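You operate a simulated robot arm through the tools that you are given. There is no shell and no other tool. Be economical: measure what you need, move in short steps, check, and stop when the job is done.

The job below is to be done with a simulated two-armed robot. You get a single attempt, and the scene is never put back.

## Task
Wipe up the spill on the top of the test bench with the cream rag and put it back.

The check looks at the end state, three seconds after you hand in, the way a careful person would. Anything else that was tipped, shoved, dropped, spilled or broken makes it a failure.

## Robot
Two 6-joint arms with two-finger parallel grippers on one trunk, on a base that drives. Base frame: it is fixed to the floor where the robot stands at the start and does not move with it; the origin is under the middle of the robot, x ahead of it, y to its left, z up; the surface under the hand at the start is at about z = 0.85. Readings come in m, rad, newtons and seconds.
The left shoulder is at the start at [0.28, 0.185, 1.105], the right one opposite. With the tool pointing down near the work surface each hand reaches from about 0.56 to 0.94 m from the robot's upright axis, wherever it stands, measured 20 degrees to its own side. Payload 1.57 kg a hand.
Tool frame (each hand has its own): the origin (TCP) lies between the finger pads and is the grasp point; the fingertips stand 0.03 m ahead of it; z points along the fingers, y is the line along which they close. The gripper opens to 0.08 m. The fingers are 0.017 m wide and 0.012 m thick; the gripper's body (0.04 by 0.082 m) begins 0.08 m behind the TCP.
Orientation is told as [roll, pitch, yaw] about the base's x, y, z axes, in that order, counted from this pose: with the fingers straight down and closing along the base's y, the tool's x points along the base's -x, its y along +y and its z along -z.

## Interface
- The arms move only by the tool drive_tool. It takes "left_deltas", "right_deltas" or both (then of equal length, played together; a hand with none holds still); each is a list of rows, each a list of 7 numbers: the gripper command, from -1 (shut) to 1 (fully open), values between in proportion, then the shift along the tool's x, y, z in units of 40 mm (1.0 is 40 mm), then the turn, a rotation vector about the tool's x, y, z in units of 4 degrees (1.0 is 4 degrees). In form: [[fingers, tx, ty, tz, ax, ay, az], ...]. A call has 1 to 10 rows; each row shifts and turns the commanded pose from where the row before left it, along the tool's axes as they then stand. A call with a number of a shift or a turn outside -1 to 1 is refused whole. A row lasts 0.2 s, in which the tool goes at most 0.05 m and 0.15 rad; a call with a longer step from one row to the next is refused whole, and so is a gripper value outside its range. Where a pose cannot be reached the arm comes as near as it can. A force on the tool above 40 N (or 10 N above the force at the start of the call, whichever is more), or a blocked arm, ends the call early, and 0.2 s more pass. The fingers move at their own pace (about 0.153 m/s each) and stop on an object; they squeeze with about 27 N. The grip force told is the motor's: it shows also when the fingers shut on nothing. Time passes only in rows, and 0.2 s behind the last, so rows that do not move let the fingers close. It gives the time, the measured TCP pose, the force on the tool (base axes), the opening and the grip force at its end, in the units of the frame above (readings bear some noise), with the torque about the TCP (base axes, N m) and any sound that the robot's microphone picked up.
- Cameras (640 x 400 px; columns grow to the right, rows downward): "scene" is now at [0.2239, -0.0393, 1.5563]; the picture's right is [-0.53, -0.85, 0.00], its down [-0.67, 0.42, -0.62] and it looks along [0.52, -0.33, -0.79] (base axes); focal length 295 px, centre (320, 200). "left" rides on the left gripper at [0.072, 0.007, -0.122] in its tool frame; the picture's right is [-0.09, 1.00, 0.00], its down [-0.84, -0.08, -0.54] and it looks along [-0.54, -0.05, 0.84] (tool axes); focal length 238 px, centre (320, 200). "right" rides on the right gripper at [0.072, -0.007, -0.122] in its tool frame; the picture's right is [0.09, 1.00, 0.00], its down [-0.84, 0.08, -0.54] and it looks along [-0.54, 0.05, 0.84] (tool axes); focal length 238 px, centre (320, 200). There is no depth. A picture from a camera that has moved, and an enlarged one, comes with that camera's place and axes in the base frame and with its lens. The place of the scene camera against the robot may be out by one fixed shift of up to 0.018 m in any direction.
- snapshot(camera): a new picture of that camera. No time passes.
- slide_trunk(by): slides the trunk up (or, below 0, down) by that many m; the arms and the scene camera ride with it, the base frame stays. It gives what a move gives, with no picture.
- roll_base(legs): drives the robot by 1 to 6 legs, each [ahead, turn to the left] in m and rad, along the robot's own axes; the way and the turn of a leg run together, so that a leg with both is an arc; at most 1.5 m and 3.142 rad a leg. The arms and the cameras ride along, it lands a little off, and it stops where it bumps. It gives what a move gives.
- turn_head(pan, tilt): turns the head with the scene camera to pan (to the left, within 1.501 rad either way) and tilt (down, from -0.506 to 1.204), counted from straight ahead of the robot. It gives what a move gives.
- zoom(camera, box): a new picture of the part [left, top, right, bottom] of that camera's present view, enlarged. No time passes.
- job_done(): hands the job in; it is judged then, once.

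Go step by step. Nothing tells you exact positions but the pictures and the camera data: compare them with the known pose of the tool, close in by small moves and look again before you grip or let go. The budget is 120 turns and 108 pictures, counting those below and the enlarged ones. Unless the task says otherwise, let go and move clear before handing in, and close with one line.

The tools are called after "Emit:" as a command line: name --argument value ..., lists and objects as JSON in quotes. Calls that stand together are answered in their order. drive_tool: Moves the arms, as the interface text tells. Its arguments: {"type":"object","properties":{"left_deltas":{"type":"array","items":{"type":"array","items":{"type":"number"}}},"right_deltas":{"type":"array","items":{"type":"array","items":{"type":"number"}}}},"required":[]} The other tools are called the same way: slide_trunk (by) slides the trunk up or down; roll_base (legs) drives the base; turn_head (pan, tilt) turns the head that bears the scene camera; snapshot (camera) takes a picture; zoom (camera, box) takes an enlarged picture of a part of a camera's view; job_done () hands the job in.

At the start:

```text
clock: 0.0
left_tool_pos: [0.583, -0.0262, 1.0494]
left_ee_rot: [0.0, 0.001, -0.001]
left_wrist_force: [0.5, 0.5, -0.6]
left_wrist_torque: [-0.04, -0.01, -0.01]
left_gripper_width: 0.0799
left_grasp_force: 0.0
right_tool_pos: [0.3996, -0.4602, 1.0595]
right_ee_rot: [0.0, 0.0, 0.0]
right_wrist_force: [-0.6, -0.2, 0.2]
right_wrist_torque: [0.0, 0.03, -0.01]
right_gripper_width: 0.0803
right_grasp_force: 0.1
trunk travel left (down, up): [-0.8, 0.19]
robot x, y, heading: [0.0012, -0.0003, -0.004]
head pan, tilt: [-0.56, 0.908]
```

scene: 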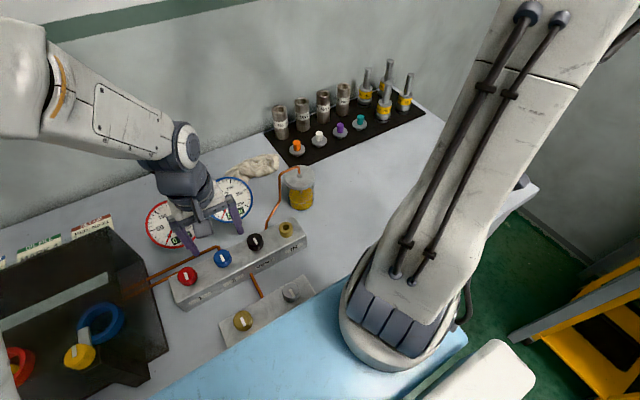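
right: 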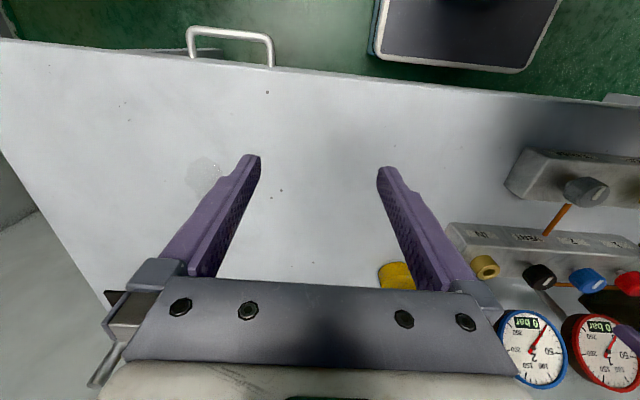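
left: 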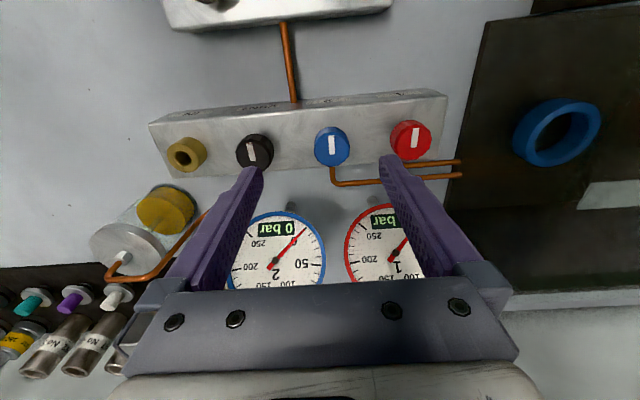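

I see a bench with gauges, a valve block and a cream rag lying behind a small oil cup; a faint clear puddle shows in the right hand camera. I'll look closer at both before moving.

Emit:
zoom --camera "scene" --box '[180, 100, 340, 200]'

Emit:
zoom --camera "right" --box '[100, 80, 420, 280]'

Emit:
turn_head --pan -0.9 --tilt 0.9

Emit:
snapshot --camera "scene"

```text
4.00 times, centred on (260, 150) of scene
camera zoom: at [0.2239, -0.0393, 1.5563], right [-0.53, -0.85, 0.0], down [-0.67, 0.42, -0.62], along [0.52, -0.33, -0.79], focal length 1179 px, centre (560, 400)
```

zoom: 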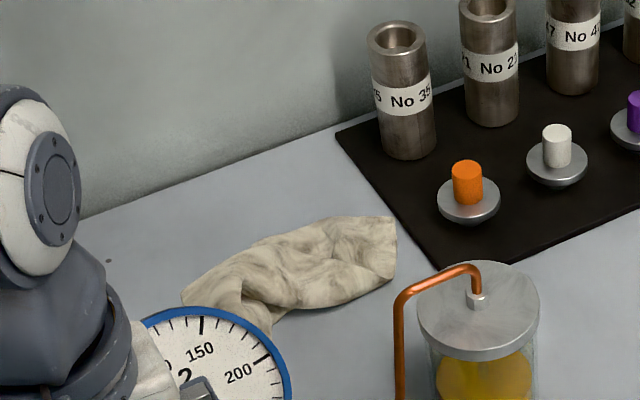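

```text
2.00 times, centred on (260, 180) of right
camera zoom: at [0.3282, -0.4654, 1.181], right [-0.09, 1.0, 0.0], down [0.84, 0.08, 0.54], along [0.54, 0.05, -0.84], focal length 477 px, centre (440, 240)
```

zoom: 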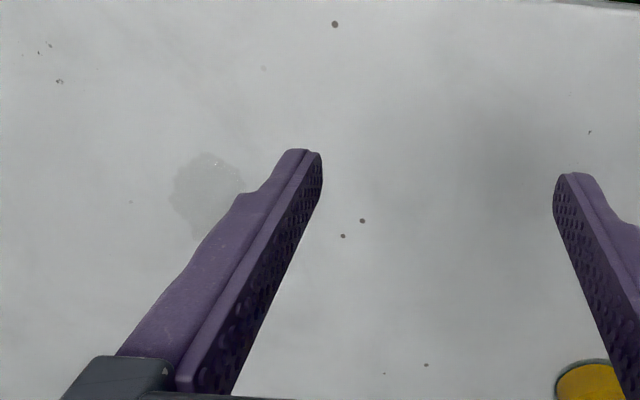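

```text
clock: 0.8
left_tool_pos: [0.5842, -0.0267, 1.05]
left_ee_rot: [0.0, -0.001, 0.001]
left_wrist_force: [0.1, 0.2, -0.4]
left_wrist_torque: [-0.02, 0.0, -0.01]
left_gripper_width: 0.0798
left_grasp_force: 0.0
right_tool_pos: [0.3997, -0.459, 1.0598]
right_ee_rot: [0.001, 0.002, 0.0]
right_wrist_force: [0.5, 0.0, -0.4]
right_wrist_torque: [0.0, -0.01, 0.04]
right_gripper_width: 0.0801
right_grasp_force: 0.1
trunk travel left (down, up): [-0.8, 0.19]
robot x, y, heading: [0.0029, -0.0012, 0.002]
head pan, tilt: [-0.901, 0.901]
```

```text
102 pictures are left
camera scene: at [0.2072, -0.0585, 1.5568], right [-0.78, -0.62, 0.0], down [-0.49, 0.61, -0.62], along [0.39, -0.49, -0.78], focal length 295 px, centre (320, 200)
```

scene: 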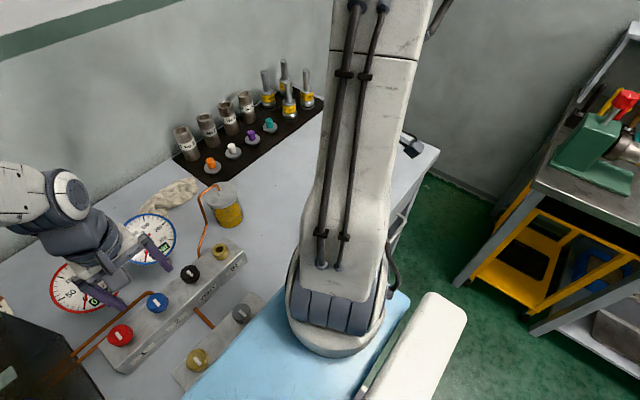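

The spill seems to be near (0.51, -0.63) and the rag near (0.91, -0.22). I'll bring the right hand high over the bench toward the rag and then check both views.

Emit:
drive_tool --right_deltas '[[1, -1, 0.5, -0.3, 0, 0, 0], [1, -1, 0.5, -0.3, 0, 0, 0], [1, -1, 0.5, 0, 0, 0, 0], [1, -1, 0.5, 0, 0, 0, 0], [1, -1, 0.5, 0, 0, 0, 0], [1, -1, 0.5, 0, 0, 0, 0], [1, -1, 0.5, 0, 0, 0, 0], [1, -1, 0.5, 0, 0, 0, 0], [1, -1, 0.5, 0, 0, 0, 0]]'

Emit:
snapshot --camera "scene"

Emit:
snapshot --camera "right"

```text
clock: 2.8
left_tool_pos: [0.5823, -0.0265, 1.0494]
left_ee_rot: [0.002, 0.0, -0.001]
left_wrist_force: [0.6, -0.3, -0.1]
left_wrist_torque: [0.02, -0.02, 0.0]
left_gripper_width: 0.0799
left_grasp_force: 0.1
right_tool_pos: [0.76, -0.2788, 1.0852]
right_ee_rot: [0.0, 0.001, 0.0]
right_wrist_force: [0.0, -0.5, 0.2]
right_wrist_torque: [0.01, -0.01, -0.02]
right_gripper_width: 0.0801
right_grasp_force: 0.0
trunk travel left (down, up): [-0.8, 0.19]
robot x, y, heading: [0.0016, -0.0013, 0.0]
head pan, tilt: [-0.901, 0.901]
```

```text
101 pictures are left
camera scene: at [0.207, -0.0587, 1.5568], right [-0.78, -0.62, 0.0], down [-0.49, 0.61, -0.62], along [0.39, -0.49, -0.78], focal length 295 px, centre (320, 200)
```

scene: 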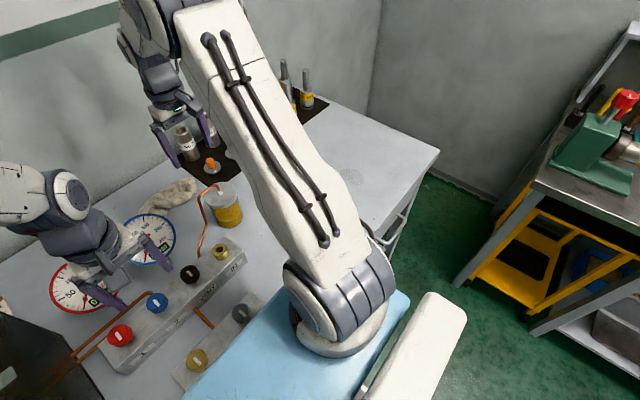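

```text
100 pictures are left
camera right: at [0.6883, -0.2854, 1.206], right [-0.09, 1.0, 0.0], down [0.84, 0.08, 0.54], along [0.54, 0.05, -0.84], focal length 238 px, centre (320, 200)
```

right: 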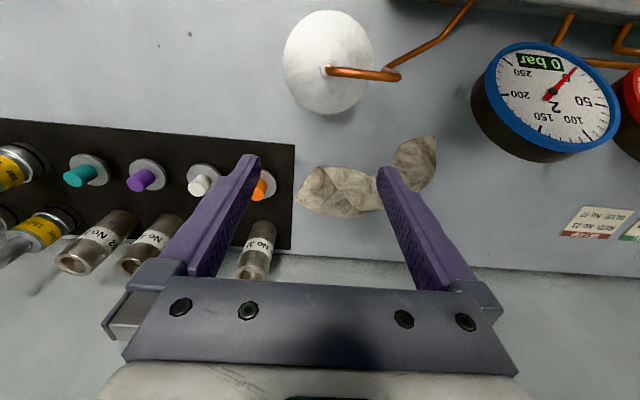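

The spill shows in the scene view at about (348,175), and the rag is in the right hand's view. I'll enlarge both.

Emit:
zoom --camera "scene" --box '[300, 140, 396, 200]'

Emit:
zoom --camera "right" --box '[250, 100, 474, 240]'

```text
6.67 times, centred on (348, 170) of scene
camera zoom: at [0.207, -0.0587, 1.5568], right [-0.78, -0.62, 0.0], down [-0.49, 0.61, -0.62], along [0.39, -0.49, -0.78], focal length 1965 px, centre (133, 400)
```

zoom: 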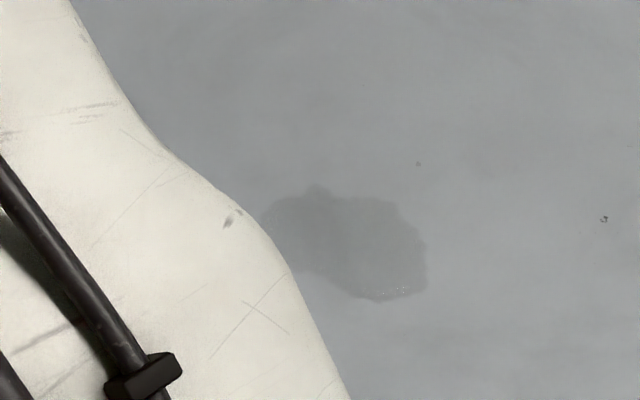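

```text
2.86 times, centred on (362, 170) of right
camera zoom: at [0.6883, -0.2854, 1.206], right [-0.09, 1.0, 0.0], down [0.84, 0.08, 0.54], along [0.54, 0.05, -0.84], focal length 681 px, centre (200, 286)
```

zoom: 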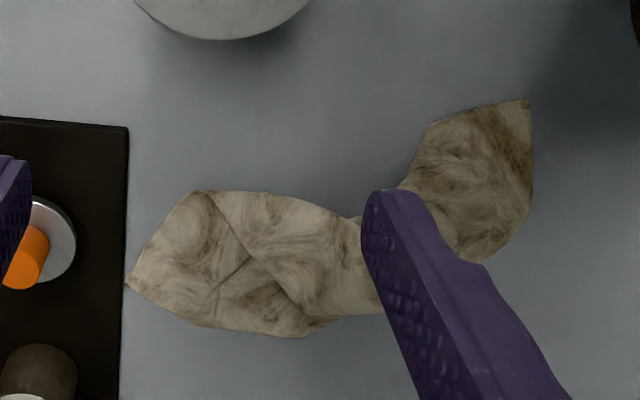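

The rag lies diagonally with its waist near (0.885, -0.185). I'll go over the waist and turn the hand about 60° so that the fingers close across it.

Emit:
drive_tool --right_deltas '[[1, -0.78, 0.59, 0, 0, 0, 0], [1, -0.78, 0.59, 0, 0, 0, 0], [1, -0.78, 0.59, 0, 0, 0, 0], [1, -0.78, 0.59, 0, 0, 0, 0], [1, 0, 0, 0, 0, 0, 1], [1, 0, 0, 0, 0, 0, 1], [1, 0, 0, 0, 0, 0, 1], [1, 0, 0, 0, 0, 0, 1], [1, 0, 0, 0, 0, 0, 1], [1, 0, 0, 0, 0, 0, 1]]'

Emit:
drive_tool --right_deltas '[[1, 0, 0, 0, 0, 0, 1], [1, 0, 0, 0, 0, 0, 1], [1, 0, 0, 0, 0, 0, 1], [1, 0, 0, 0, 0, 0, 1], [1, 0, 0, 0, 0, 0, 1], [1, 0, 0, 0, 0, 0, 1], [1, 0, 0, 0, 0, 0, 1], [1, 0, 0, 0, 0, 0, 1], [1, 0, 0, 0, 0, 0, 1]]'

Emit:
snapshot --camera "right"

Emit:
snapshot --camera "scene"

```text
clock: 5.0
left_tool_pos: [0.5833, -0.0277, 1.0487]
left_ee_rot: [0.0, 0.001, 0.0]
left_wrist_force: [-0.3, -0.5, 1.3]
left_wrist_torque: [-0.01, -0.03, -0.01]
left_gripper_width: 0.0802
left_grasp_force: 0.0
right_tool_pos: [0.8859, -0.1851, 1.0833]
right_ee_rot: [0.0, 0.001, -0.422]
right_wrist_force: [0.6, 0.9, -0.1]
right_wrist_torque: [-0.04, -0.02, -0.01]
right_gripper_width: 0.08
right_grasp_force: 0.1
trunk travel left (down, up): [-0.8, 0.19]
robot x, y, heading: [-0.0008, -0.0014, -0.003]
head pan, tilt: [-0.901, 0.901]
```

```text
clock: 7.0
left_tool_pos: [0.5845, -0.0272, 1.0489]
left_ee_rot: [-0.001, 0.001, -0.001]
left_wrist_force: [0.9, 0.0, -0.3]
left_wrist_torque: [0.01, 0.0, -0.02]
left_gripper_width: 0.0799
left_grasp_force: 0.0
right_tool_pos: [0.8862, -0.1848, 1.0838]
right_ee_rot: [0.0, -0.001, -1.05]
right_wrist_force: [0.3, -0.4, -0.6]
right_wrist_torque: [0.0, 0.02, 0.0]
right_gripper_width: 0.0801
right_grasp_force: 0.0
trunk travel left (down, up): [-0.8, 0.19]
robot x, y, heading: [0.0006, 0.0034, -0.002]
head pan, tilt: [-0.901, 0.901]
```

```text
97 pictures are left
camera right: at [0.8435, -0.1261, 1.2046], right [0.82, 0.58, 0.0], down [0.48, -0.69, 0.54], along [0.31, -0.44, -0.84], focal length 238 px, centre (320, 200)
```

right: 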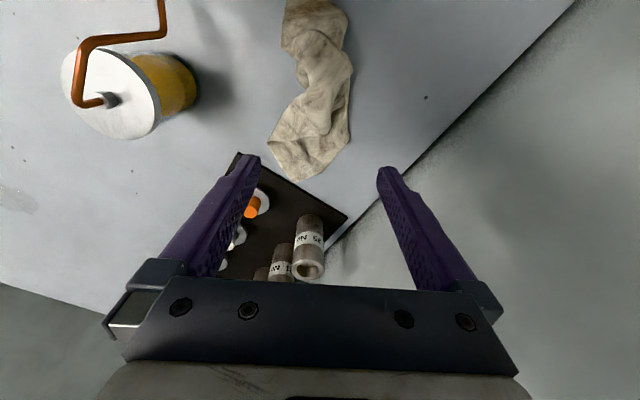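

```text
96 pictures are left
camera scene: at [0.2072, -0.0585, 1.5568], right [-0.78, -0.62, 0.0], down [-0.49, 0.61, -0.62], along [0.39, -0.49, -0.78], focal length 295 px, centre (320, 200)
```

scene: 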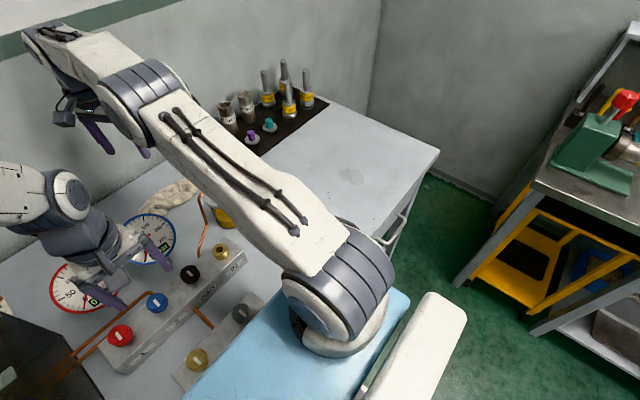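

The hand's axis meets the rag at about pixel (320,109), near the waist, and the fingers close across it. I'll look closer before lowering.

Emit:
zoom --camera "right" --box '[224, 0, 416, 190]'

Emit:
drive_tool --right_deltas '[[1, 0, 0, 1, 0, 0, 0], [1, 0, 0, 1, 0, 0, 0], [1, 0, 0, 1, 0, 0, 0]]'

Emit:
snapshot --camera "right"

```text
2.11 times, centred on (320, 95) of right
camera zoom: at [0.8435, -0.1261, 1.2046], right [0.82, 0.58, 0.0], down [0.48, -0.69, 0.54], along [0.31, -0.44, -0.84], focal length 502 px, centre (320, 421)
```

zoom: 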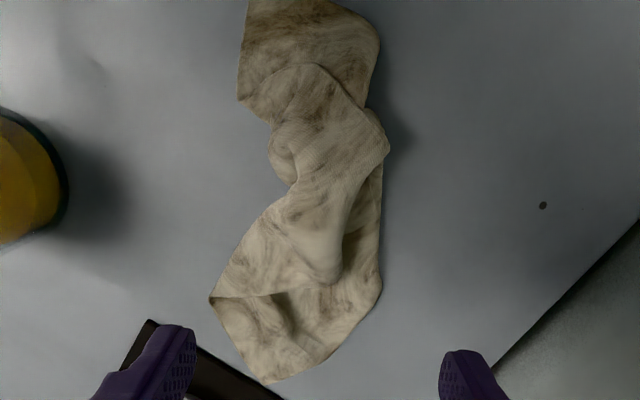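

```text
clock: 7.8
left_tool_pos: [0.583, -0.0266, 1.0497]
left_ee_rot: [0.0, 0.002, 0.0]
left_wrist_force: [-0.1, -0.6, 0.2]
left_wrist_torque: [-0.01, -0.01, 0.01]
left_gripper_width: 0.0802
left_grasp_force: 0.0
right_tool_pos: [0.8839, -0.1865, 0.9627]
right_ee_rot: [-0.001, -0.001, -1.047]
right_wrist_force: [0.5, -0.1, 0.3]
right_wrist_torque: [-0.03, 0.01, -0.02]
right_gripper_width: 0.0799
right_grasp_force: 0.1
trunk travel left (down, up): [-0.8, 0.19]
robot x, y, heading: [-0.0018, 0.0026, -0.0]
head pan, tilt: [-0.901, 0.901]
```

```text
94 pictures are left
camera right: at [0.8424, -0.1271, 1.0843], right [0.82, 0.58, 0.0], down [0.49, -0.69, 0.54], along [0.31, -0.44, -0.84], focal length 238 px, centre (320, 200)
```

right: 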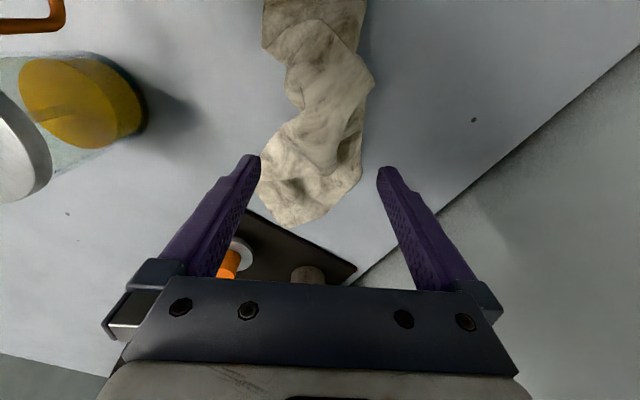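

The twisted ridge is a little up the picture and to the right of the hand's axis. I'll shift there and lower a bit.

Emit:
drive_tool --right_deltas '[[1, 0.8, 0.3, 0, 0, 0, 0], [1, 0, 0, 0.9, 0, 0, 0]]'

Emit:
snapshot --camera "right"

```text
clock: 8.4
left_tool_pos: [0.5822, -0.0279, 1.0487]
left_ee_rot: [0.0, 0.0, 0.001]
left_wrist_force: [-0.7, 0.3, -0.6]
left_wrist_torque: [0.0, 0.0, 0.03]
left_gripper_width: 0.0802
left_grasp_force: 0.1
right_tool_pos: [0.8787, -0.153, 0.9299]
right_ee_rot: [-0.001, 0.001, -1.046]
right_wrist_force: [-0.1, 0.4, 0.9]
right_wrist_torque: [0.0, 0.0, -0.01]
right_gripper_width: 0.0797
right_grasp_force: 0.1
trunk travel left (down, up): [-0.8, 0.19]
robot x, y, heading: [-0.0014, 0.0022, 0.001]
head pan, tilt: [-0.901, 0.901]
```

```text
93 pictures are left
camera right: at [0.8371, -0.0936, 1.0499], right [0.82, 0.58, 0.0], down [0.48, -0.69, 0.54], along [0.31, -0.44, -0.84], focal length 238 px, centre (320, 200)
```

right: 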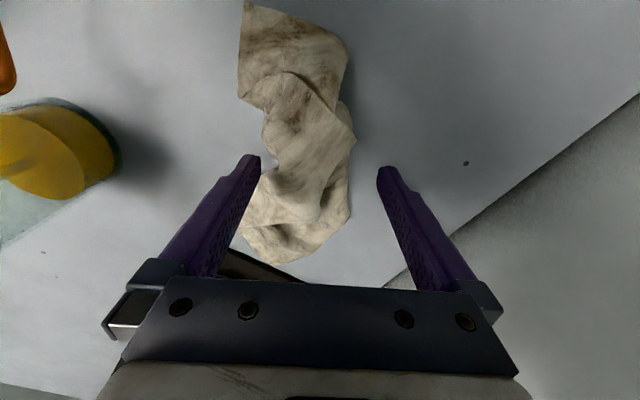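

Now aligned, with the rag spanning about 7 cm between the fingers. I'll lower toward the bench with the fingertips just above it.

Emit:
drive_tool --right_deltas '[[1, 0, -0.15, 0.5, 0, 0, 0], [1, 0, 0, 0.5, 0, 0, 0]]'

Emit:
snapshot --camera "right"

```text
clock: 9.0
left_tool_pos: [0.5829, -0.027, 1.0479]
left_ee_rot: [0.001, 0.002, 0.001]
left_wrist_force: [0.4, 1.0, 0.1]
left_wrist_torque: [0.02, -0.02, -0.02]
left_gripper_width: 0.0801
left_grasp_force: 0.0
right_tool_pos: [0.8737, -0.1554, 0.89]
right_ee_rot: [0.001, 0.001, -1.046]
right_wrist_force: [0.6, -0.2, 0.4]
right_wrist_torque: [0.0, 0.0, 0.03]
right_gripper_width: 0.08
right_grasp_force: 0.1
trunk travel left (down, up): [-0.8, 0.19]
robot x, y, heading: [-0.0023, -0.0033, 0.003]
head pan, tilt: [-0.901, 0.901]
```

```text
92 pictures are left
camera right: at [0.8312, -0.0957, 1.0099], right [0.82, 0.58, 0.0], down [0.49, -0.69, 0.54], along [0.31, -0.44, -0.84], focal length 238 px, centre (320, 200)
```

right: 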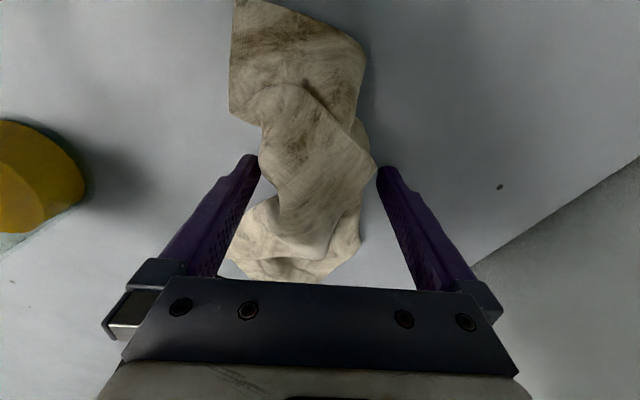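

Fingers straddle the knot with tips about 1 cm above the bench. I'll lower a few mm and close.

Emit:
drive_tool --right_deltas '[[1, 0, 0, 0.12, 0, 0, 0], [-1, 0, 0, 0, 0, 0, 0], [-1, 0, 0, 0, 0, 0, 0], [-1, 0, 0, 0, 0, 0, 0]]'

Emit:
snapshot --camera "right"

```text
clock: 10.0
left_tool_pos: [0.5832, -0.027, 1.0503]
left_ee_rot: [-0.001, 0.0, 0.001]
left_wrist_force: [0.3, 0.0, -0.3]
left_wrist_torque: [0.01, 0.01, 0.01]
left_gripper_width: 0.0799
left_grasp_force: 0.0
right_tool_pos: [0.8742, -0.1541, 0.8839]
right_ee_rot: [-0.001, 0.0, -1.047]
right_wrist_force: [0.3, -0.2, 0.2]
right_wrist_torque: [-0.02, -0.02, -0.02]
right_gripper_width: 0.004
right_grasp_force: 25.0
trunk travel left (down, up): [-0.8, 0.19]
robot x, y, heading: [-0.0013, -0.0015, 0.003]
head pan, tilt: [-0.901, 0.901]
```

```text
91 pictures are left
camera right: at [0.8316, -0.0946, 1.0051], right [0.82, 0.58, 0.0], down [0.49, -0.69, 0.54], along [0.31, -0.44, -0.84], focal length 238 px, centre (320, 200)
```

right: 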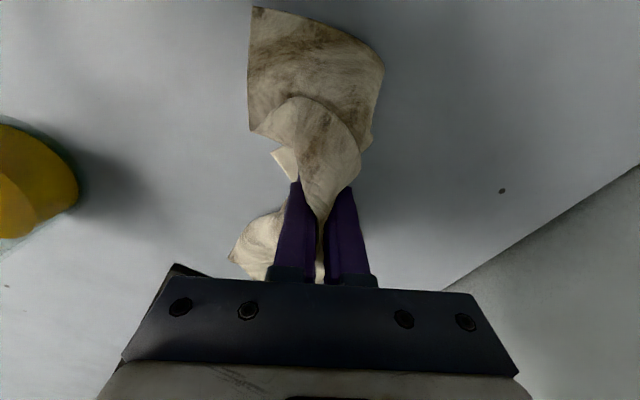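

The soft rag is gripped (4 mm). I'll lift it straight up and check how it hangs.

Emit:
drive_tool --right_deltas '[[-1, 0, 0, -0.6, 0, 0, 0], [-1, 0, 0, -1, 0, 0, 0], [-1, 0, 0, -1, 0, 0, 0], [-1, 0, 0, -1, 0, 0, 0], [-1, 0, 0, -1, 0, 0, 0], [-1, 0, 0, -1, 0, 0, 0], [-1, 0, 0, -1, 0, 0, 0]]'

Emit:
snapshot --camera "right"

Emit:
snapshot --camera "scene"

Emit:
snapshot --camera "left"

```text
clock: 11.6
left_tool_pos: [0.5838, -0.0264, 1.0496]
left_ee_rot: [0.0, 0.0, 0.0]
left_wrist_force: [0.1, 0.0, -0.8]
left_wrist_torque: [0.02, 0.04, 0.01]
left_gripper_width: 0.0798
left_grasp_force: 0.1
right_tool_pos: [0.8747, -0.157, 1.1514]
right_ee_rot: [-0.001, 0.002, -1.046]
right_wrist_force: [-0.8, 0.1, -0.2]
right_wrist_torque: [-0.02, -0.02, 0.01]
right_gripper_width: 0.004
right_grasp_force: 25.1
trunk travel left (down, up): [-0.8, 0.19]
robot x, y, heading: [0.0015, 0.0032, -0.003]
head pan, tilt: [-0.901, 0.901]
```

```text
90 pictures are left
camera right: at [0.832, -0.0959, 1.2712], right [0.82, 0.58, 0.0], down [0.49, -0.69, 0.54], along [0.31, -0.44, -0.84], focal length 238 px, centre (320, 200)
```

right: 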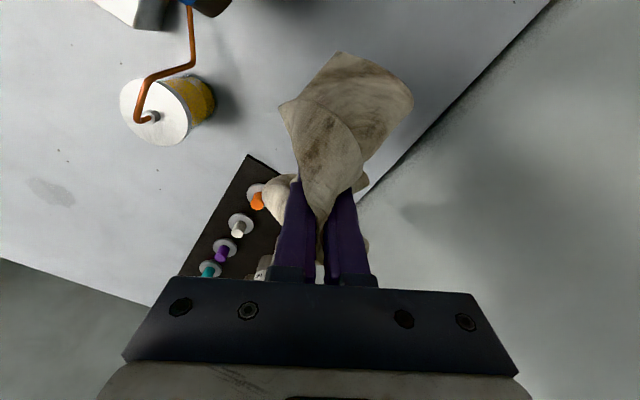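

```text
89 pictures are left
camera scene: at [0.2074, -0.0585, 1.5567], right [-0.78, -0.62, 0.0], down [-0.49, 0.61, -0.62], along [0.39, -0.49, -0.78], focal length 295 px, centre (320, 200)
```

scene: 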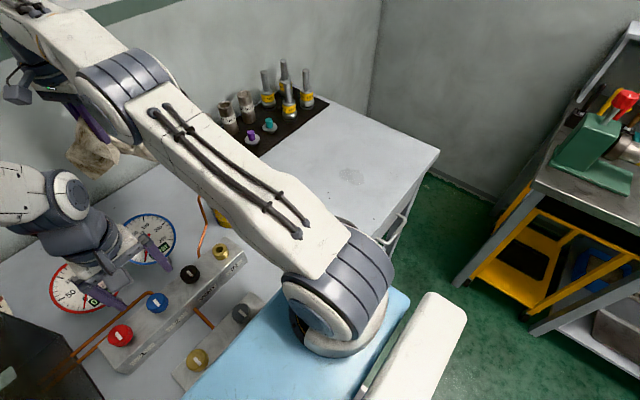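

```text
88 pictures are left
camera left: at [0.5106, -0.02, 1.1715], right [0.09, 1.0, 0.0], down [0.84, -0.08, 0.54], along [0.54, -0.05, -0.84], focal length 238 px, centre (320, 200)
```

left: 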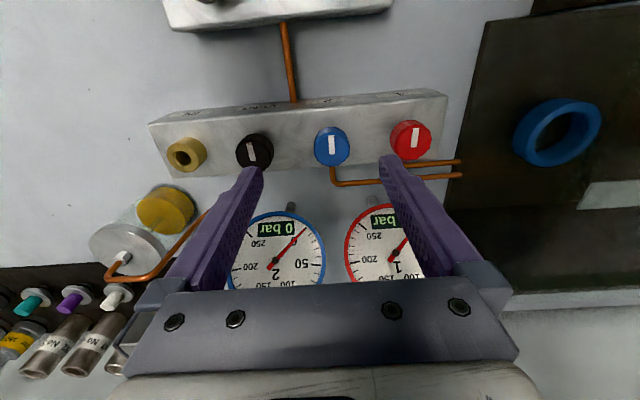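

The rag is held and hanging well. The spill is at about x 0.475–0.56, y -0.66 to -0.59; I'll carry the rag high over the bench to it.

Emit:
drive_tool --right_deltas '[[-1, -0.41, -0.97, 0, 0, 0, 0], [-1, -0.41, -0.97, 0, 0, 0, 0], [-1, -0.41, -0.97, 0, 0, 0, 0], [-1, -0.41, -0.97, 0, 0, 0, 0], [-1, -0.41, -0.97, 0, 0, 0, 0], [-1, -0.41, -0.97, 0, 0, 0, 0], [-1, -0.41, -0.97, 0, 0, 0, 0], [-1, -0.41, -0.97, 0, 0, 0, 0], [-1, -0.41, -0.97, 0, 0, 0, 0], [-1, -0.41, -0.97, 0, 0, 0, 0]]'

Emit:
drive_tool --right_deltas '[[-1, -0.41, -0.97, 0, 0, 0, 0], [-1, -0.41, -0.97, 0, 0, 0, 0], [-1, -0.41, -0.97, 0, 0, 0, 0], [-1, -0.41, -0.97, 0, 0, 0, 0], [-1, 0, 0, 1, 0, 0, 0], [-1, 0, 0, 1, 0, 0, 0], [-1, 0, 0, 1, 0, 0, 0]]'

Emit:
snapshot --camera "right"

Emit:
snapshot --camera "scene"

```text
clock: 13.8
left_tool_pos: [0.5844, -0.0272, 1.0484]
left_ee_rot: [0.0, 0.001, 0.0]
left_wrist_force: [0.4, -1.1, 0.4]
left_wrist_torque: [0.02, -0.01, 0.0]
left_gripper_width: 0.0798
left_grasp_force: 0.1
right_tool_pos: [0.6202, -0.4927, 1.1487]
right_ee_rot: [0.001, 0.0, -1.047]
right_wrist_force: [0.4, 0.0, 0.0]
right_wrist_torque: [-0.01, -0.02, -0.01]
right_gripper_width: 0.0041
right_grasp_force: 24.9
trunk travel left (down, up): [-0.8, 0.19]
robot x, y, heading: [-0.0002, 0.0011, -0.0]
head pan, tilt: [-0.901, 0.901]
```

```text
clock: 15.4
left_tool_pos: [0.583, -0.0281, 1.0493]
left_ee_rot: [-0.001, -0.001, 0.0]
left_wrist_force: [-0.3, 0.5, -0.4]
left_wrist_torque: [0.0, 0.03, 0.01]
left_gripper_width: 0.08
left_grasp_force: 0.1
right_tool_pos: [0.5193, -0.6252, 1.0246]
right_ee_rot: [0.001, 0.001, -1.049]
right_wrist_force: [0.2, 0.2, 0.3]
right_wrist_torque: [0.0, -0.01, -0.03]
right_gripper_width: 0.0042
right_grasp_force: 24.8
trunk travel left (down, up): [-0.8, 0.19]
robot x, y, heading: [-0.004, 0.0026, -0.003]
head pan, tilt: [-0.901, 0.901]
```

```text
87 pictures are left
camera right: at [0.4778, -0.5661, 1.1464], right [0.82, 0.58, 0.0], down [0.49, -0.69, 0.54], along [0.31, -0.44, -0.84], focal length 238 px, centre (320, 200)
```

right: 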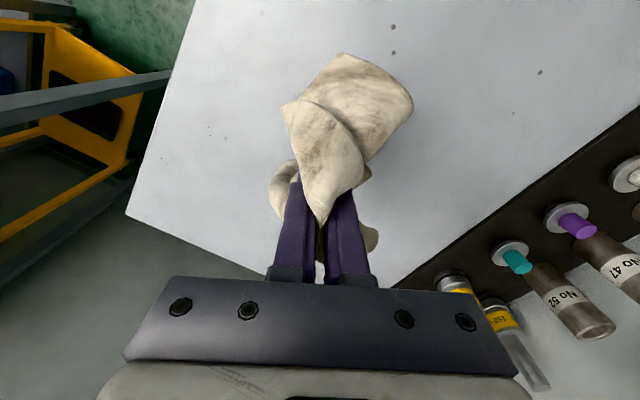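

```text
86 pictures are left
camera scene: at [0.2072, -0.0586, 1.5568], right [-0.78, -0.62, 0.0], down [-0.49, 0.61, -0.62], along [0.39, -0.49, -0.78], focal length 295 px, centre (320, 200)
```

scene: 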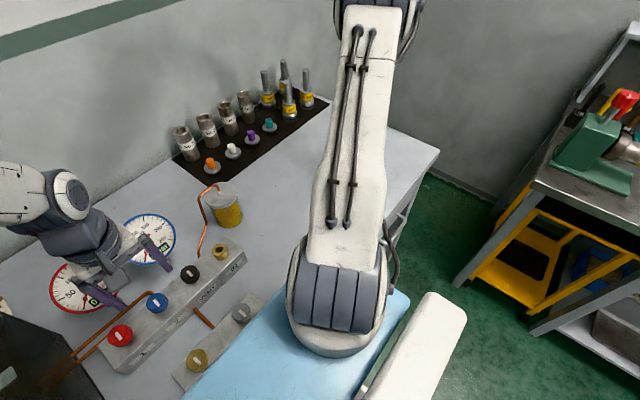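

The rag is over the spill with free bench around it. I'll lower to the bench.

Emit:
drive_tool --right_deltas '[[-1, 0, 0, 0.9, 0, 0, 0], [-1, 0, 0, 0.9, 0, 0, 0], [-1, 0, 0, 0.8, 0, 0, 0], [-1, 0, 0, 0.6, 0, 0, 0], [-1, 0, 0, 0.2, 0, 0, 0]]'

Emit:
snapshot --camera "right"

```text
clock: 16.6
left_tool_pos: [0.5833, -0.0276, 1.0485]
left_ee_rot: [-0.001, 0.0, -0.001]
left_wrist_force: [0.2, 0.1, 0.1]
left_wrist_torque: [-0.02, 0.0, 0.03]
left_gripper_width: 0.0799
left_grasp_force: 0.1
right_tool_pos: [0.5187, -0.6261, 0.8892]
right_ee_rot: [0.0, 0.001, -1.045]
right_wrist_force: [0.1, 0.1, 0.6]
right_wrist_torque: [0.04, -0.03, -0.02]
right_gripper_width: 0.0039
right_grasp_force: 24.8
trunk travel left (down, up): [-0.8, 0.19]
robot x, y, heading: [0.0002, 0.0008, -0.002]
head pan, tilt: [-0.901, 0.901]
```

```text
85 pictures are left
camera right: at [0.4772, -0.566, 1.0111], right [0.82, 0.58, 0.0], down [0.49, -0.69, 0.54], along [0.31, -0.44, -0.84], focal length 238 px, centre (320, 200)
```

right: 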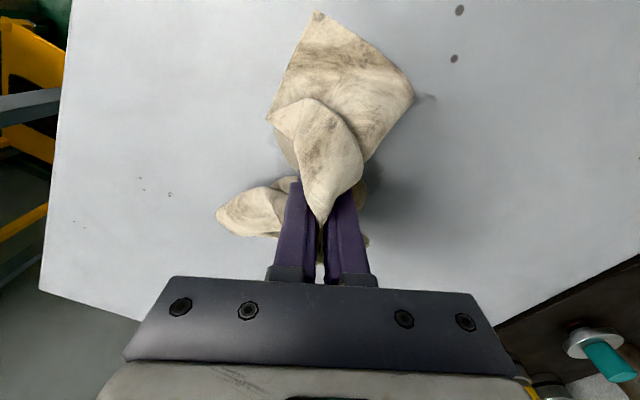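

The rag now lies over the spill. I'll press a few mm more until there's slight contact.

Emit:
drive_tool --right_deltas '[[-1, 0, 0, 0.12, 0, 0, 0], [-1, 0, 0, 0.08, 0, 0, 0]]'

```text
clock: 17.2
left_tool_pos: [0.583, -0.0257, 1.0494]
left_ee_rot: [0.0, -0.001, 0.0]
left_wrist_force: [0.0, -0.1, 1.1]
left_wrist_torque: [-0.01, -0.03, 0.01]
left_gripper_width: 0.0798
left_grasp_force: 0.1
right_tool_pos: [0.519, -0.6254, 0.8839]
right_ee_rot: [-0.001, 0.002, -1.046]
right_wrist_force: [-0.1, 0.4, 2.2]
right_wrist_torque: [0.0, -0.03, 0.01]
right_gripper_width: 0.0041
right_grasp_force: 24.8
trunk travel left (down, up): [-0.8, 0.19]
robot x, y, heading: [-0.001, -0.0022, 0.005]
head pan, tilt: [-0.901, 0.901]
```

Light contact (about 2 N). I'll press slightly and wipe in a raster over the whole spill.

Emit:
drive_tool --right_deltas '[[-1, 0, 0, 0.06, 0, 0, 0], [-1, 0, 0.75, 0, 0, 0, 0], [-1, 0, 0.75, 0, 0, 0, 0], [-1, 0.6, 0, 0, 0, 0, 0], [-1, 0, -0.75, 0, 0, 0, 0], [-1, 0, -0.75, 0, 0, 0, 0], [-1, 0, -0.75, 0, 0, 0, 0], [-1, 0, -0.75, 0, 0, 0, 0]]'

Emit:
drive_tool --right_deltas '[[-1, -0.6, 0, 0, 0, 0, 0], [-1, 0, 0.75, 0, 0, 0, 0], [-1, 0, 0.75, 0, 0, 0, 0], [-1, 0, 0.75, 0, 0, 0, 0], [-1, 0, 0.75, 0, 0, 0, 0], [-1, -0.6, 0, 0, 0, 0, 0], [-1, 0, -0.75, 0, 0, 0, 0], [-1, 0, -0.75, 0, 0, 0, 0], [-1, 0, -0.75, 0, 0, 0, 0], [-1, 0, -0.75, 0, 0, 0, 0]]'

Emit:
snapshot --camera "right"

```text
clock: 19.0
left_tool_pos: [0.5829, -0.0256, 1.0484]
left_ee_rot: [-0.001, -0.001, 0.0]
left_wrist_force: [-0.2, 0.2, 0.8]
left_wrist_torque: [0.02, 0.05, -0.01]
left_gripper_width: 0.0802
left_grasp_force: 0.0
right_tool_pos: [0.4537, -0.6321, 0.8805]
right_ee_rot: [0.0, 0.0, -1.048]
right_wrist_force: [2.4, 1.3, 13.3]
right_wrist_torque: [-0.02, -0.08, 0.04]
right_gripper_width: 0.0041
right_grasp_force: 24.5
trunk travel left (down, up): [-0.8, 0.19]
robot x, y, heading: [-0.001, 0.0001, 0.005]
head pan, tilt: [-0.901, 0.901]
```

```text
clock: 21.2
left_tool_pos: [0.5843, -0.0265, 1.0483]
left_ee_rot: [-0.001, -0.001, 0.0]
left_wrist_force: [-0.1, 0.6, -0.3]
left_wrist_torque: [-0.02, 0.01, 0.02]
left_gripper_width: 0.0801
left_grasp_force: 0.1
right_tool_pos: [0.4791, -0.6765, 0.8819]
right_ee_rot: [0.0, -0.001, -1.047]
right_wrist_force: [0.7, 0.5, 3.5]
right_wrist_torque: [-0.03, -0.02, -0.04]
right_gripper_width: 0.0041
right_grasp_force: 25.2
trunk travel left (down, up): [-0.8, 0.19]
robot x, y, heading: [-0.0013, -0.0016, -0.004]
head pan, tilt: [-0.901, 0.901]
```

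```text
84 pictures are left
camera right: at [0.4371, -0.6157, 1.0029], right [0.82, 0.58, 0.0], down [0.49, -0.69, 0.54], along [0.31, -0.44, -0.84], focal length 238 px, centre (320, 200)
```

right: 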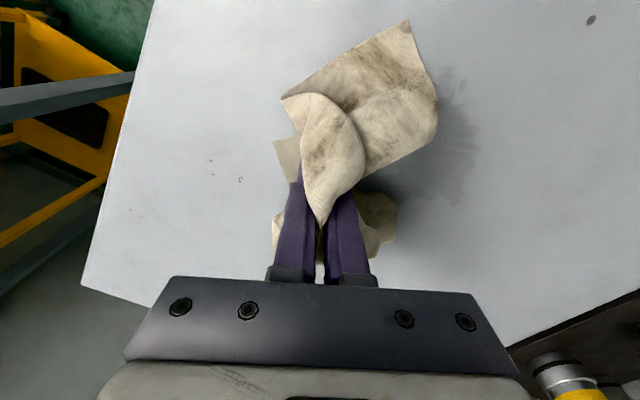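

Some streaky residue is visible. I'll lift and step aside to see what's left.

Emit:
drive_tool --right_deltas '[[-1, 0, 0, -1, 0, 0, 0], [-1, 0, 0, -1, 0, 0, 0], [-1, 0, 1, -0.5, 0, 0, 0], [-1, 0, 1, 0, 0, 0, 0], [-1, 0, 1, 0, 0, 0, 0], [-1, 0, 1, 0, 0, 0, 0]]'

Emit:
snapshot --camera "right"

Emit:
snapshot --camera "scene"

```text
clock: 22.6
left_tool_pos: [0.5826, -0.0275, 1.0491]
left_ee_rot: [0.0, -0.001, -0.001]
left_wrist_force: [0.0, -0.1, 0.7]
left_wrist_torque: [-0.01, 0.0, 0.02]
left_gripper_width: 0.0801
left_grasp_force: 0.1
right_tool_pos: [0.6191, -0.5966, 0.982]
right_ee_rot: [-0.001, 0.001, -1.049]
right_wrist_force: [-0.5, 0.2, -0.9]
right_wrist_torque: [-0.01, 0.01, 0.02]
right_gripper_width: 0.004
right_grasp_force: 24.7
trunk travel left (down, up): [-0.8, 0.19]
robot x, y, heading: [0.0031, 0.0018, 0.002]
head pan, tilt: [-0.901, 0.901]
```

```text
83 pictures are left
camera right: at [0.5768, -0.5379, 1.1034], right [0.82, 0.58, 0.0], down [0.48, -0.69, 0.54], along [0.31, -0.44, -0.84], focal length 238 px, centre (320, 200)
```

right: 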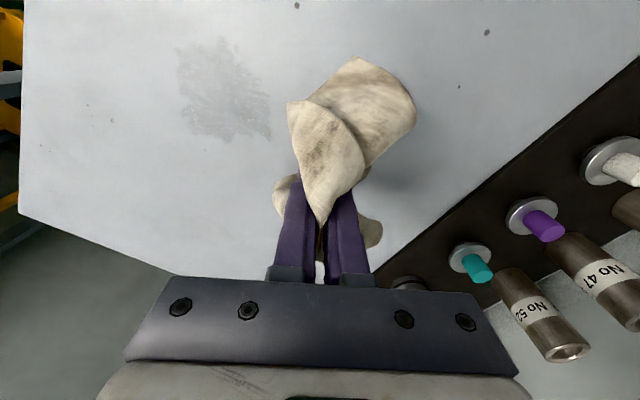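

```text
82 pictures are left
camera scene: at [0.207, -0.0588, 1.5568], right [-0.78, -0.62, 0.0], down [-0.49, 0.61, -0.62], along [0.39, -0.49, -0.78], focal length 295 px, centre (320, 200)
```

scene: 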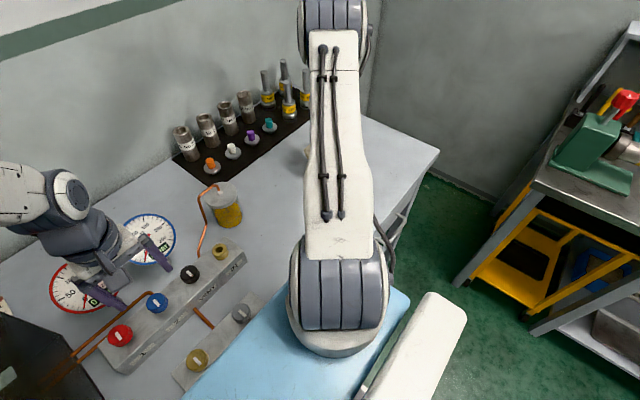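

The puddle has thinned but there's still residue over x 0.47–0.58, y -0.69 to -0.59. I'll look at it closer to plan a denser second wipe.

Emit:
zoom --camera "right" --box '[150, 20, 310, 160]'

```text
2.86 times, centred on (230, 90) of right
camera zoom: at [0.5768, -0.5379, 1.1034], right [0.82, 0.58, 0.0], down [0.48, -0.69, 0.54], along [0.31, -0.44, -0.84], focal length 681 px, centre (577, 514)
```

zoom: 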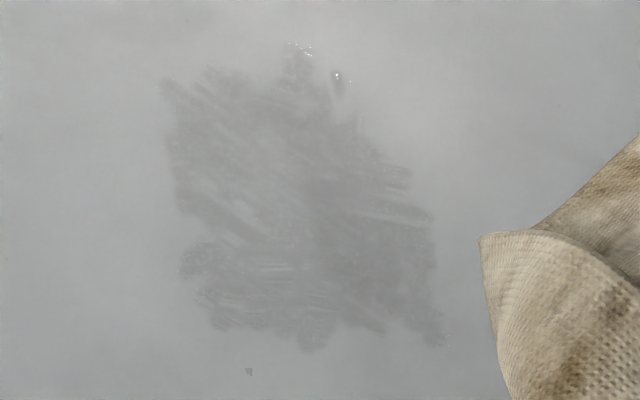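

I'll go back to one corner of the residue and lower for a dense raster with a bit more pressure.

Emit:
drive_tool --right_deltas '[[-1, 0.5, -0.97, 0, 0, 0, 0], [-1, 0.5, -0.97, 0, 0, 0, 0], [-1, 0.5, -0.97, 0, 0, 0, 0], [-1, 0.5, -0.97, 0, 0, 0, 0], [-1, 0, 0, 0.9, 0, 0, 0], [-1, 0, 0, 0.9, 0, 0, 0], [-1, 0, 0, 0.6, 0, 0, 0], [-1, 0, 0, 0.17, 0, 0, 0]]'

```text
clock: 24.6
left_tool_pos: [0.5827, -0.0263, 1.0498]
left_ee_rot: [-0.002, -0.002, 0.0]
left_wrist_force: [0.4, 1.2, 0.3]
left_wrist_torque: [-0.01, -0.01, 0.01]
left_gripper_width: 0.0802
left_grasp_force: 0.0
right_tool_pos: [0.442, -0.6068, 0.8831]
right_ee_rot: [-0.001, -0.006, -1.048]
right_wrist_force: [-2.9, 4.6, 21.1]
right_wrist_torque: [0.1, -0.04, 0.01]
right_gripper_width: 0.0042
right_grasp_force: 24.8
trunk travel left (down, up): [-0.8, 0.19]
robot x, y, heading: [0.0017, 0.0001, -0.002]
head pan, tilt: [-0.901, 0.901]
stopped in row 8 (right hand): the force on the tool passed its limit at 41 N (the readings are from after the stop); the commanded pose is now the measured one
```

The rag bunched thicker here so force peaked; I'll ease up 2 mm and start the raster.

Emit:
drive_tool --right_deltas '[[-1, 0, 0, -0.04, 0, 0, 0], [-1, 0, 0.92, 0, 0, 0, 0], [-1, 0, 0.92, 0, 0, 0, 0], [-1, 0, 0.92, 0, 0, 0, 0], [-1, -0.45, 0, 0, 0, 0, 0], [-1, 0, -0.92, 0, 0, 0, 0], [-1, 0, -0.92, 0, 0, 0, 0], [-1, 0, -0.92, 0, 0, 0, 0], [-1, -0.45, 0, 0, 0, 0, 0]]'

```text
clock: 26.6
left_tool_pos: [0.5821, -0.0262, 1.0499]
left_ee_rot: [-0.002, 0.0, 0.001]
left_wrist_force: [0.5, 0.2, -0.5]
left_wrist_torque: [0.02, 0.0, 0.05]
left_gripper_width: 0.0801
left_grasp_force: 0.1
right_tool_pos: [0.4577, -0.6371, 0.8831]
right_ee_rot: [-0.001, -0.002, -1.048]
right_wrist_force: [-3.8, 7.5, 25.5]
right_wrist_torque: [0.09, -0.04, 0.01]
right_gripper_width: 0.0042
right_grasp_force: 25.2
trunk travel left (down, up): [-0.8, 0.19]
robot x, y, heading: [0.0019, -0.0002, 0.003]
head pan, tilt: [-0.901, 0.901]
```

Good firm contact (25 N). Continuing the raster, easing slightly.

Emit:
drive_tool --right_deltas '[[-1, 0, 0.92, -0.02, 0, 0, 0], [-1, 0, 0.92, 0, 0, 0, 0], [-1, 0, 0.92, 0, 0, 0, 0], [-1, -0.45, 0, 0, 0, 0, 0], [-1, 0, -0.92, 0, 0, 0, 0], [-1, 0, -0.92, 0, 0, 0, 0], [-1, 0, -0.92, 0, 0, 0, 0], [-1, -0.45, 0, 0, 0, 0, 0]]'

Emit:
drive_tool --right_deltas '[[-1, 0, 0.92, 0, 0, 0, 0], [-1, 0, 0.92, 0, 0, 0, 0], [-1, 0, 0.92, 0, 0, 0, 0], [-1, -0.45, 0, 0, 0, 0, 0], [-1, 0, -0.92, 0, 0, 0, 0], [-1, 0, -0.92, 0, 0, 0, 0], [-1, 0, -0.92, 0, 0, 0, 0]]'

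Emit:
snapshot --camera "right"

```text
clock: 28.4
left_tool_pos: [0.5819, -0.027, 1.0491]
left_ee_rot: [-0.002, -0.001, 0.001]
left_wrist_force: [0.0, 0.4, -0.4]
left_wrist_torque: [-0.02, -0.04, -0.05]
left_gripper_width: 0.0802
left_grasp_force: 0.0
right_tool_pos: [0.4755, -0.666, 0.8831]
right_ee_rot: [0.0, -0.001, -1.047]
right_wrist_force: [-2.5, 5.0, 17.1]
right_wrist_torque: [0.06, 0.01, -0.05]
right_gripper_width: 0.0039
right_grasp_force: 24.7
trunk travel left (down, up): [-0.8, 0.19]
robot x, y, heading: [-0.0, 0.0005, 0.004]
head pan, tilt: [-0.901, 0.901]
```

```text
clock: 30.0
left_tool_pos: [0.5835, -0.0263, 1.0489]
left_ee_rot: [0.001, 0.0, 0.0]
left_wrist_force: [0.9, 0.9, 0.6]
left_wrist_torque: [-0.01, -0.05, -0.01]
left_gripper_width: 0.0801
left_grasp_force: 0.1
right_tool_pos: [0.4875, -0.6841, 0.8857]
right_ee_rot: [-0.001, -0.001, -1.048]
right_wrist_force: [-0.1, -0.5, 0.4]
right_wrist_torque: [0.01, -0.02, 0.0]
right_gripper_width: 0.0041
right_grasp_force: 24.8
trunk travel left (down, up): [-0.8, 0.19]
robot x, y, heading: [0.0015, -0.0023, 0.004]
head pan, tilt: [-0.901, 0.901]
```

```text
80 pictures are left
camera right: at [0.4457, -0.6236, 1.0055], right [0.82, 0.58, 0.0], down [0.49, -0.68, 0.54], along [0.31, -0.44, -0.84], focal length 238 px, centre (320, 200)
```

right: 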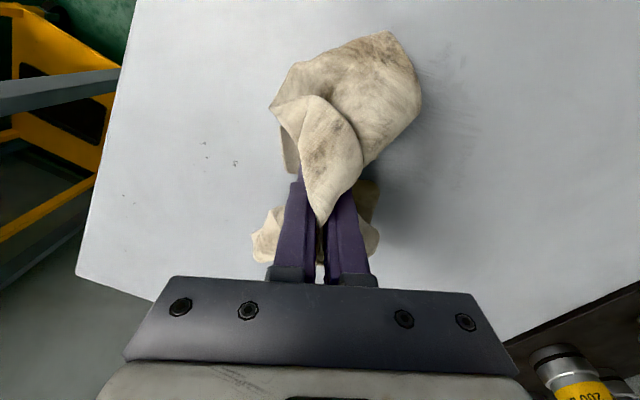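

Contact faded at the end of the raster. I'll lift aside and check what remains.

Emit:
drive_tool --right_deltas '[[-1, 0, 0, -1, 0, 0, 0], [-1, 0, 0, -1, 0, 0, 0], [-1, 0, 1, -0.5, 0, 0, 0], [-1, 0, 1, 0, 0, 0, 0], [-1, 0, 1, 0, 0, 0, 0], [-1, 0, 1, 0, 0, 0, 0]]'

Emit:
snapshot --camera "right"

Emit:
zoom --camera "right" --box '[110, 0, 310, 170]'

```text
clock: 31.4
left_tool_pos: [0.5833, -0.0264, 1.0497]
left_ee_rot: [-0.002, -0.002, 0.001]
left_wrist_force: [-0.3, -1.0, 1.3]
left_wrist_torque: [0.01, 0.03, 0.02]
left_gripper_width: 0.0803
left_grasp_force: 0.1
right_tool_pos: [0.6267, -0.6036, 0.9826]
right_ee_rot: [-0.002, -0.003, -1.047]
right_wrist_force: [-0.8, 0.0, -0.1]
right_wrist_torque: [0.02, 0.0, -0.01]
right_gripper_width: 0.0042
right_grasp_force: 24.9
trunk travel left (down, up): [-0.8, 0.19]
robot x, y, heading: [-0.0027, -0.0016, -0.0]
head pan, tilt: [-0.901, 0.901]
```

```text
79 pictures are left
camera right: at [0.5854, -0.5437, 1.1031], right [0.82, 0.58, 0.0], down [0.48, -0.68, 0.54], along [0.31, -0.45, -0.84], focal length 238 px, centre (320, 200)
```

right: 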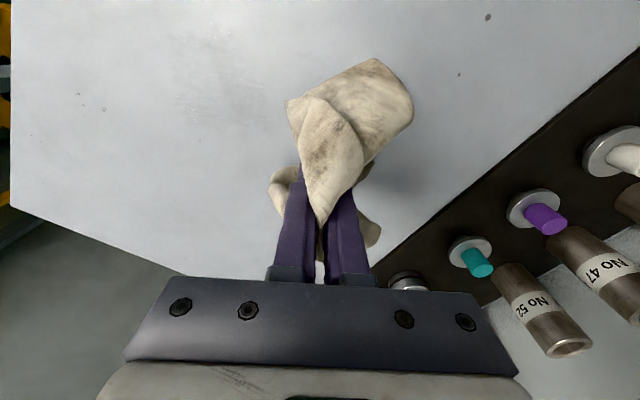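

```text
2.35 times, centred on (210, 85) of right
camera zoom: at [0.5854, -0.5437, 1.1031], right [0.82, 0.58, 0.0], down [0.48, -0.68, 0.54], along [0.31, -0.45, -0.84], focal length 561 px, centre (579, 471)
```

zoom: 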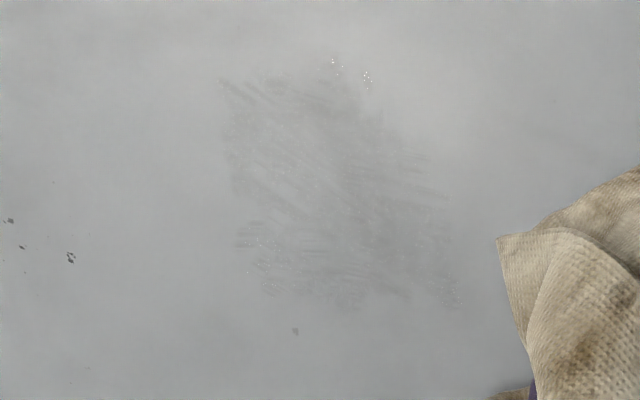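

Much fainter now, so each pass works. I'll do another dense pass with strokes across the previous direction.

Emit:
drive_tool --right_deltas '[[-1, 0.83, -0.36, 0, 0, 0, 0], [-1, 0.83, -0.36, 0, 0, 0, 0], [-1, 0.83, -0.36, 0, 0, 0, 0], [-1, 0, 0, 0.9, 0, 0, 0], [-1, 0, 0, 0.9, 0, 0, 0], [-1, 0, 0, 0.5, 0, 0, 0], [-1, 0, 0, 0.12, 0, 0, 0]]'

```text
clock: 33.0
left_tool_pos: [0.5827, -0.027, 1.0499]
left_ee_rot: [-0.001, 0.0, 0.001]
left_wrist_force: [-0.2, 0.7, 0.7]
left_wrist_torque: [-0.02, 0.04, -0.04]
left_gripper_width: 0.0799
left_grasp_force: 0.0
right_tool_pos: [0.5402, -0.5378, 0.8865]
right_ee_rot: [-0.001, -0.005, -1.046]
right_wrist_force: [0.0, -0.5, 0.7]
right_wrist_torque: [0.0, 0.0, 0.02]
right_gripper_width: 0.0041
right_grasp_force: 25.1
trunk travel left (down, up): [-0.8, 0.19]
robot x, y, heading: [0.001, 0.0028, 0.002]
head pan, tilt: [-0.901, 0.901]
```

Emit:
drive_tool --right_deltas '[[-1, 0, 0, 0.15, 0, 0, 0], [-1, -0.9, 0, 0, 0, 0, 0], [-1, -0.9, 0, 0, 0, 0, 0], [-1, -0.9, 0, 0, 0, 0, 0], [-1, -0.6, 0, 0, 0, 0, 0]]'

```text
clock: 34.2
left_tool_pos: [0.583, -0.0264, 1.0498]
left_ee_rot: [-0.002, -0.002, 0.0]
left_wrist_force: [0.1, -0.4, 1.1]
left_wrist_torque: [0.01, 0.0, 0.02]
left_gripper_width: 0.0802
left_grasp_force: 0.0
right_tool_pos: [0.6051, -0.6549, 0.8822]
right_ee_rot: [0.0, -0.007, -1.048]
right_wrist_force: [-2.3, 5.2, 22.5]
right_wrist_torque: [0.03, 0.01, 0.03]
right_gripper_width: 0.0041
right_grasp_force: 24.4
trunk travel left (down, up): [-0.8, 0.19]
robot x, y, heading: [-0.0058, -0.0007, -0.002]
head pan, tilt: [-0.901, 0.901]
```

Contact is firm at about 22 N. Continuing the strokes across the patch.

Emit:
drive_tool --right_deltas '[[-1, 0, -0.42, 0, 0, 0, 0], [-1, 0.9, 0, 0, 0, 0, 0], [-1, 0.9, 0, 0, 0, 0, 0], [-1, 0.9, 0, 0, 0, 0, 0], [-1, 0.6, 0, 0, 0, 0, 0], [-1, 0, -0.42, 0, 0, 0, 0], [-1, -0.9, 0, 0, 0, 0, 0], [-1, -0.9, 0, 0, 0, 0, 0], [-1, -0.9, 0, 0, 0, 0, 0], [-1, -0.6, 0, 0, 0, 0, 0]]'

Emit:
drive_tool --right_deltas '[[-1, 0, -0.42, 0, 0, 0, 0], [-1, 0.9, 0, 0, 0, 0, 0], [-1, 0.9, 0, 0, 0, 0, 0], [-1, 0.9, 0, 0, 0, 0, 0], [-1, 0.6, 0, 0, 0, 0, 0], [-1, 0, -0.42, 0, 0, 0, 0], [-1, -0.9, 0, 0, 0, 0, 0], [-1, -0.9, 0, 0, 0, 0, 0], [-1, -0.9, 0, 0, 0, 0, 0], [-1, -0.6, 0, 0, 0, 0, 0]]'

Emit:
drive_tool --right_deltas '[[-1, 0, -0.42, 0, 0, 0, 0], [-1, 0.9, 0, 0, 0, 0, 0], [-1, 0.9, 0, 0, 0, 0, 0], [-1, 0.9, 0, 0, 0, 0, 0], [-1, 0.6, 0, 0, 0, 0, 0], [-1, 0, -0.42, 0, 0, 0, 0], [-1, -0.9, 0, 0, 0, 0, 0], [-1, -0.9, 0, 0, 0, 0, 0], [-1, -0.9, 0, 0, 0, 0, 0], [-1, -0.6, 0, 0, 0, 0, 0]]'

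```text
clock: 36.4
left_tool_pos: [0.5818, -0.0265, 1.0481]
left_ee_rot: [-0.002, 0.001, 0.0]
left_wrist_force: [-0.4, 0.5, 0.7]
left_wrist_torque: [0.01, 0.0, -0.03]
left_gripper_width: 0.08
left_grasp_force: 0.1
right_tool_pos: [0.5779, -0.6709, 0.8821]
right_ee_rot: [-0.001, -0.006, -1.048]
right_wrist_force: [-3.1, 3.8, 19.5]
right_wrist_torque: [0.02, 0.08, 0.0]
right_gripper_width: 0.0043
right_grasp_force: 24.3
trunk travel left (down, up): [-0.8, 0.19]
robot x, y, heading: [0.0003, 0.0033, -0.003]
head pan, tilt: [-0.901, 0.901]
```

```text
clock: 37.9
left_tool_pos: [0.5823, -0.0262, 1.0489]
left_ee_rot: [-0.002, -0.001, -0.001]
left_wrist_force: [-0.9, 1.0, 0.4]
left_wrist_torque: [-0.02, -0.01, -0.03]
left_gripper_width: 0.0799
left_grasp_force: 0.1
right_tool_pos: [0.4849, -0.5739, 0.8826]
right_ee_rot: [0.001, 0.002, -1.045]
right_wrist_force: [-3.4, 5.2, 20.1]
right_wrist_torque: [0.0, 0.06, -0.03]
right_gripper_width: 0.0042
right_grasp_force: 25.3
trunk travel left (down, up): [-0.8, 0.19]
robot x, y, heading: [0.0009, 0.0008, 0.001]
head pan, tilt: [-0.901, 0.901]
stopped in row 7 (right hand): the force on the tool passed its limit at 51 N (the readings are from after the stop); the commanded pose is now the measured one
```

```text
clock: 39.2
left_tool_pos: [0.5825, -0.027, 1.0497]
left_ee_rot: [-0.002, 0.0, 0.001]
left_wrist_force: [0.2, -0.5, 0.8]
left_wrist_torque: [-0.03, 0.03, -0.01]
left_gripper_width: 0.08
left_grasp_force: 0.0
right_tool_pos: [0.3998, -0.4727, 0.882]
right_ee_rot: [-0.001, -0.001, -1.047]
right_wrist_force: [-1.0, 2.8, 23.5]
right_wrist_torque: [-0.03, 0.01, 0.03]
right_gripper_width: 0.0041
right_grasp_force: 25.4
trunk travel left (down, up): [-0.8, 0.19]
robot x, y, heading: [-0.0012, 0.0009, -0.0]
head pan, tilt: [-0.901, 0.901]
stopped in row 6 (right hand): the force on the tool passed its limit at 42 N (the readings are from after the stop); the commanded pose is now the measured one
```

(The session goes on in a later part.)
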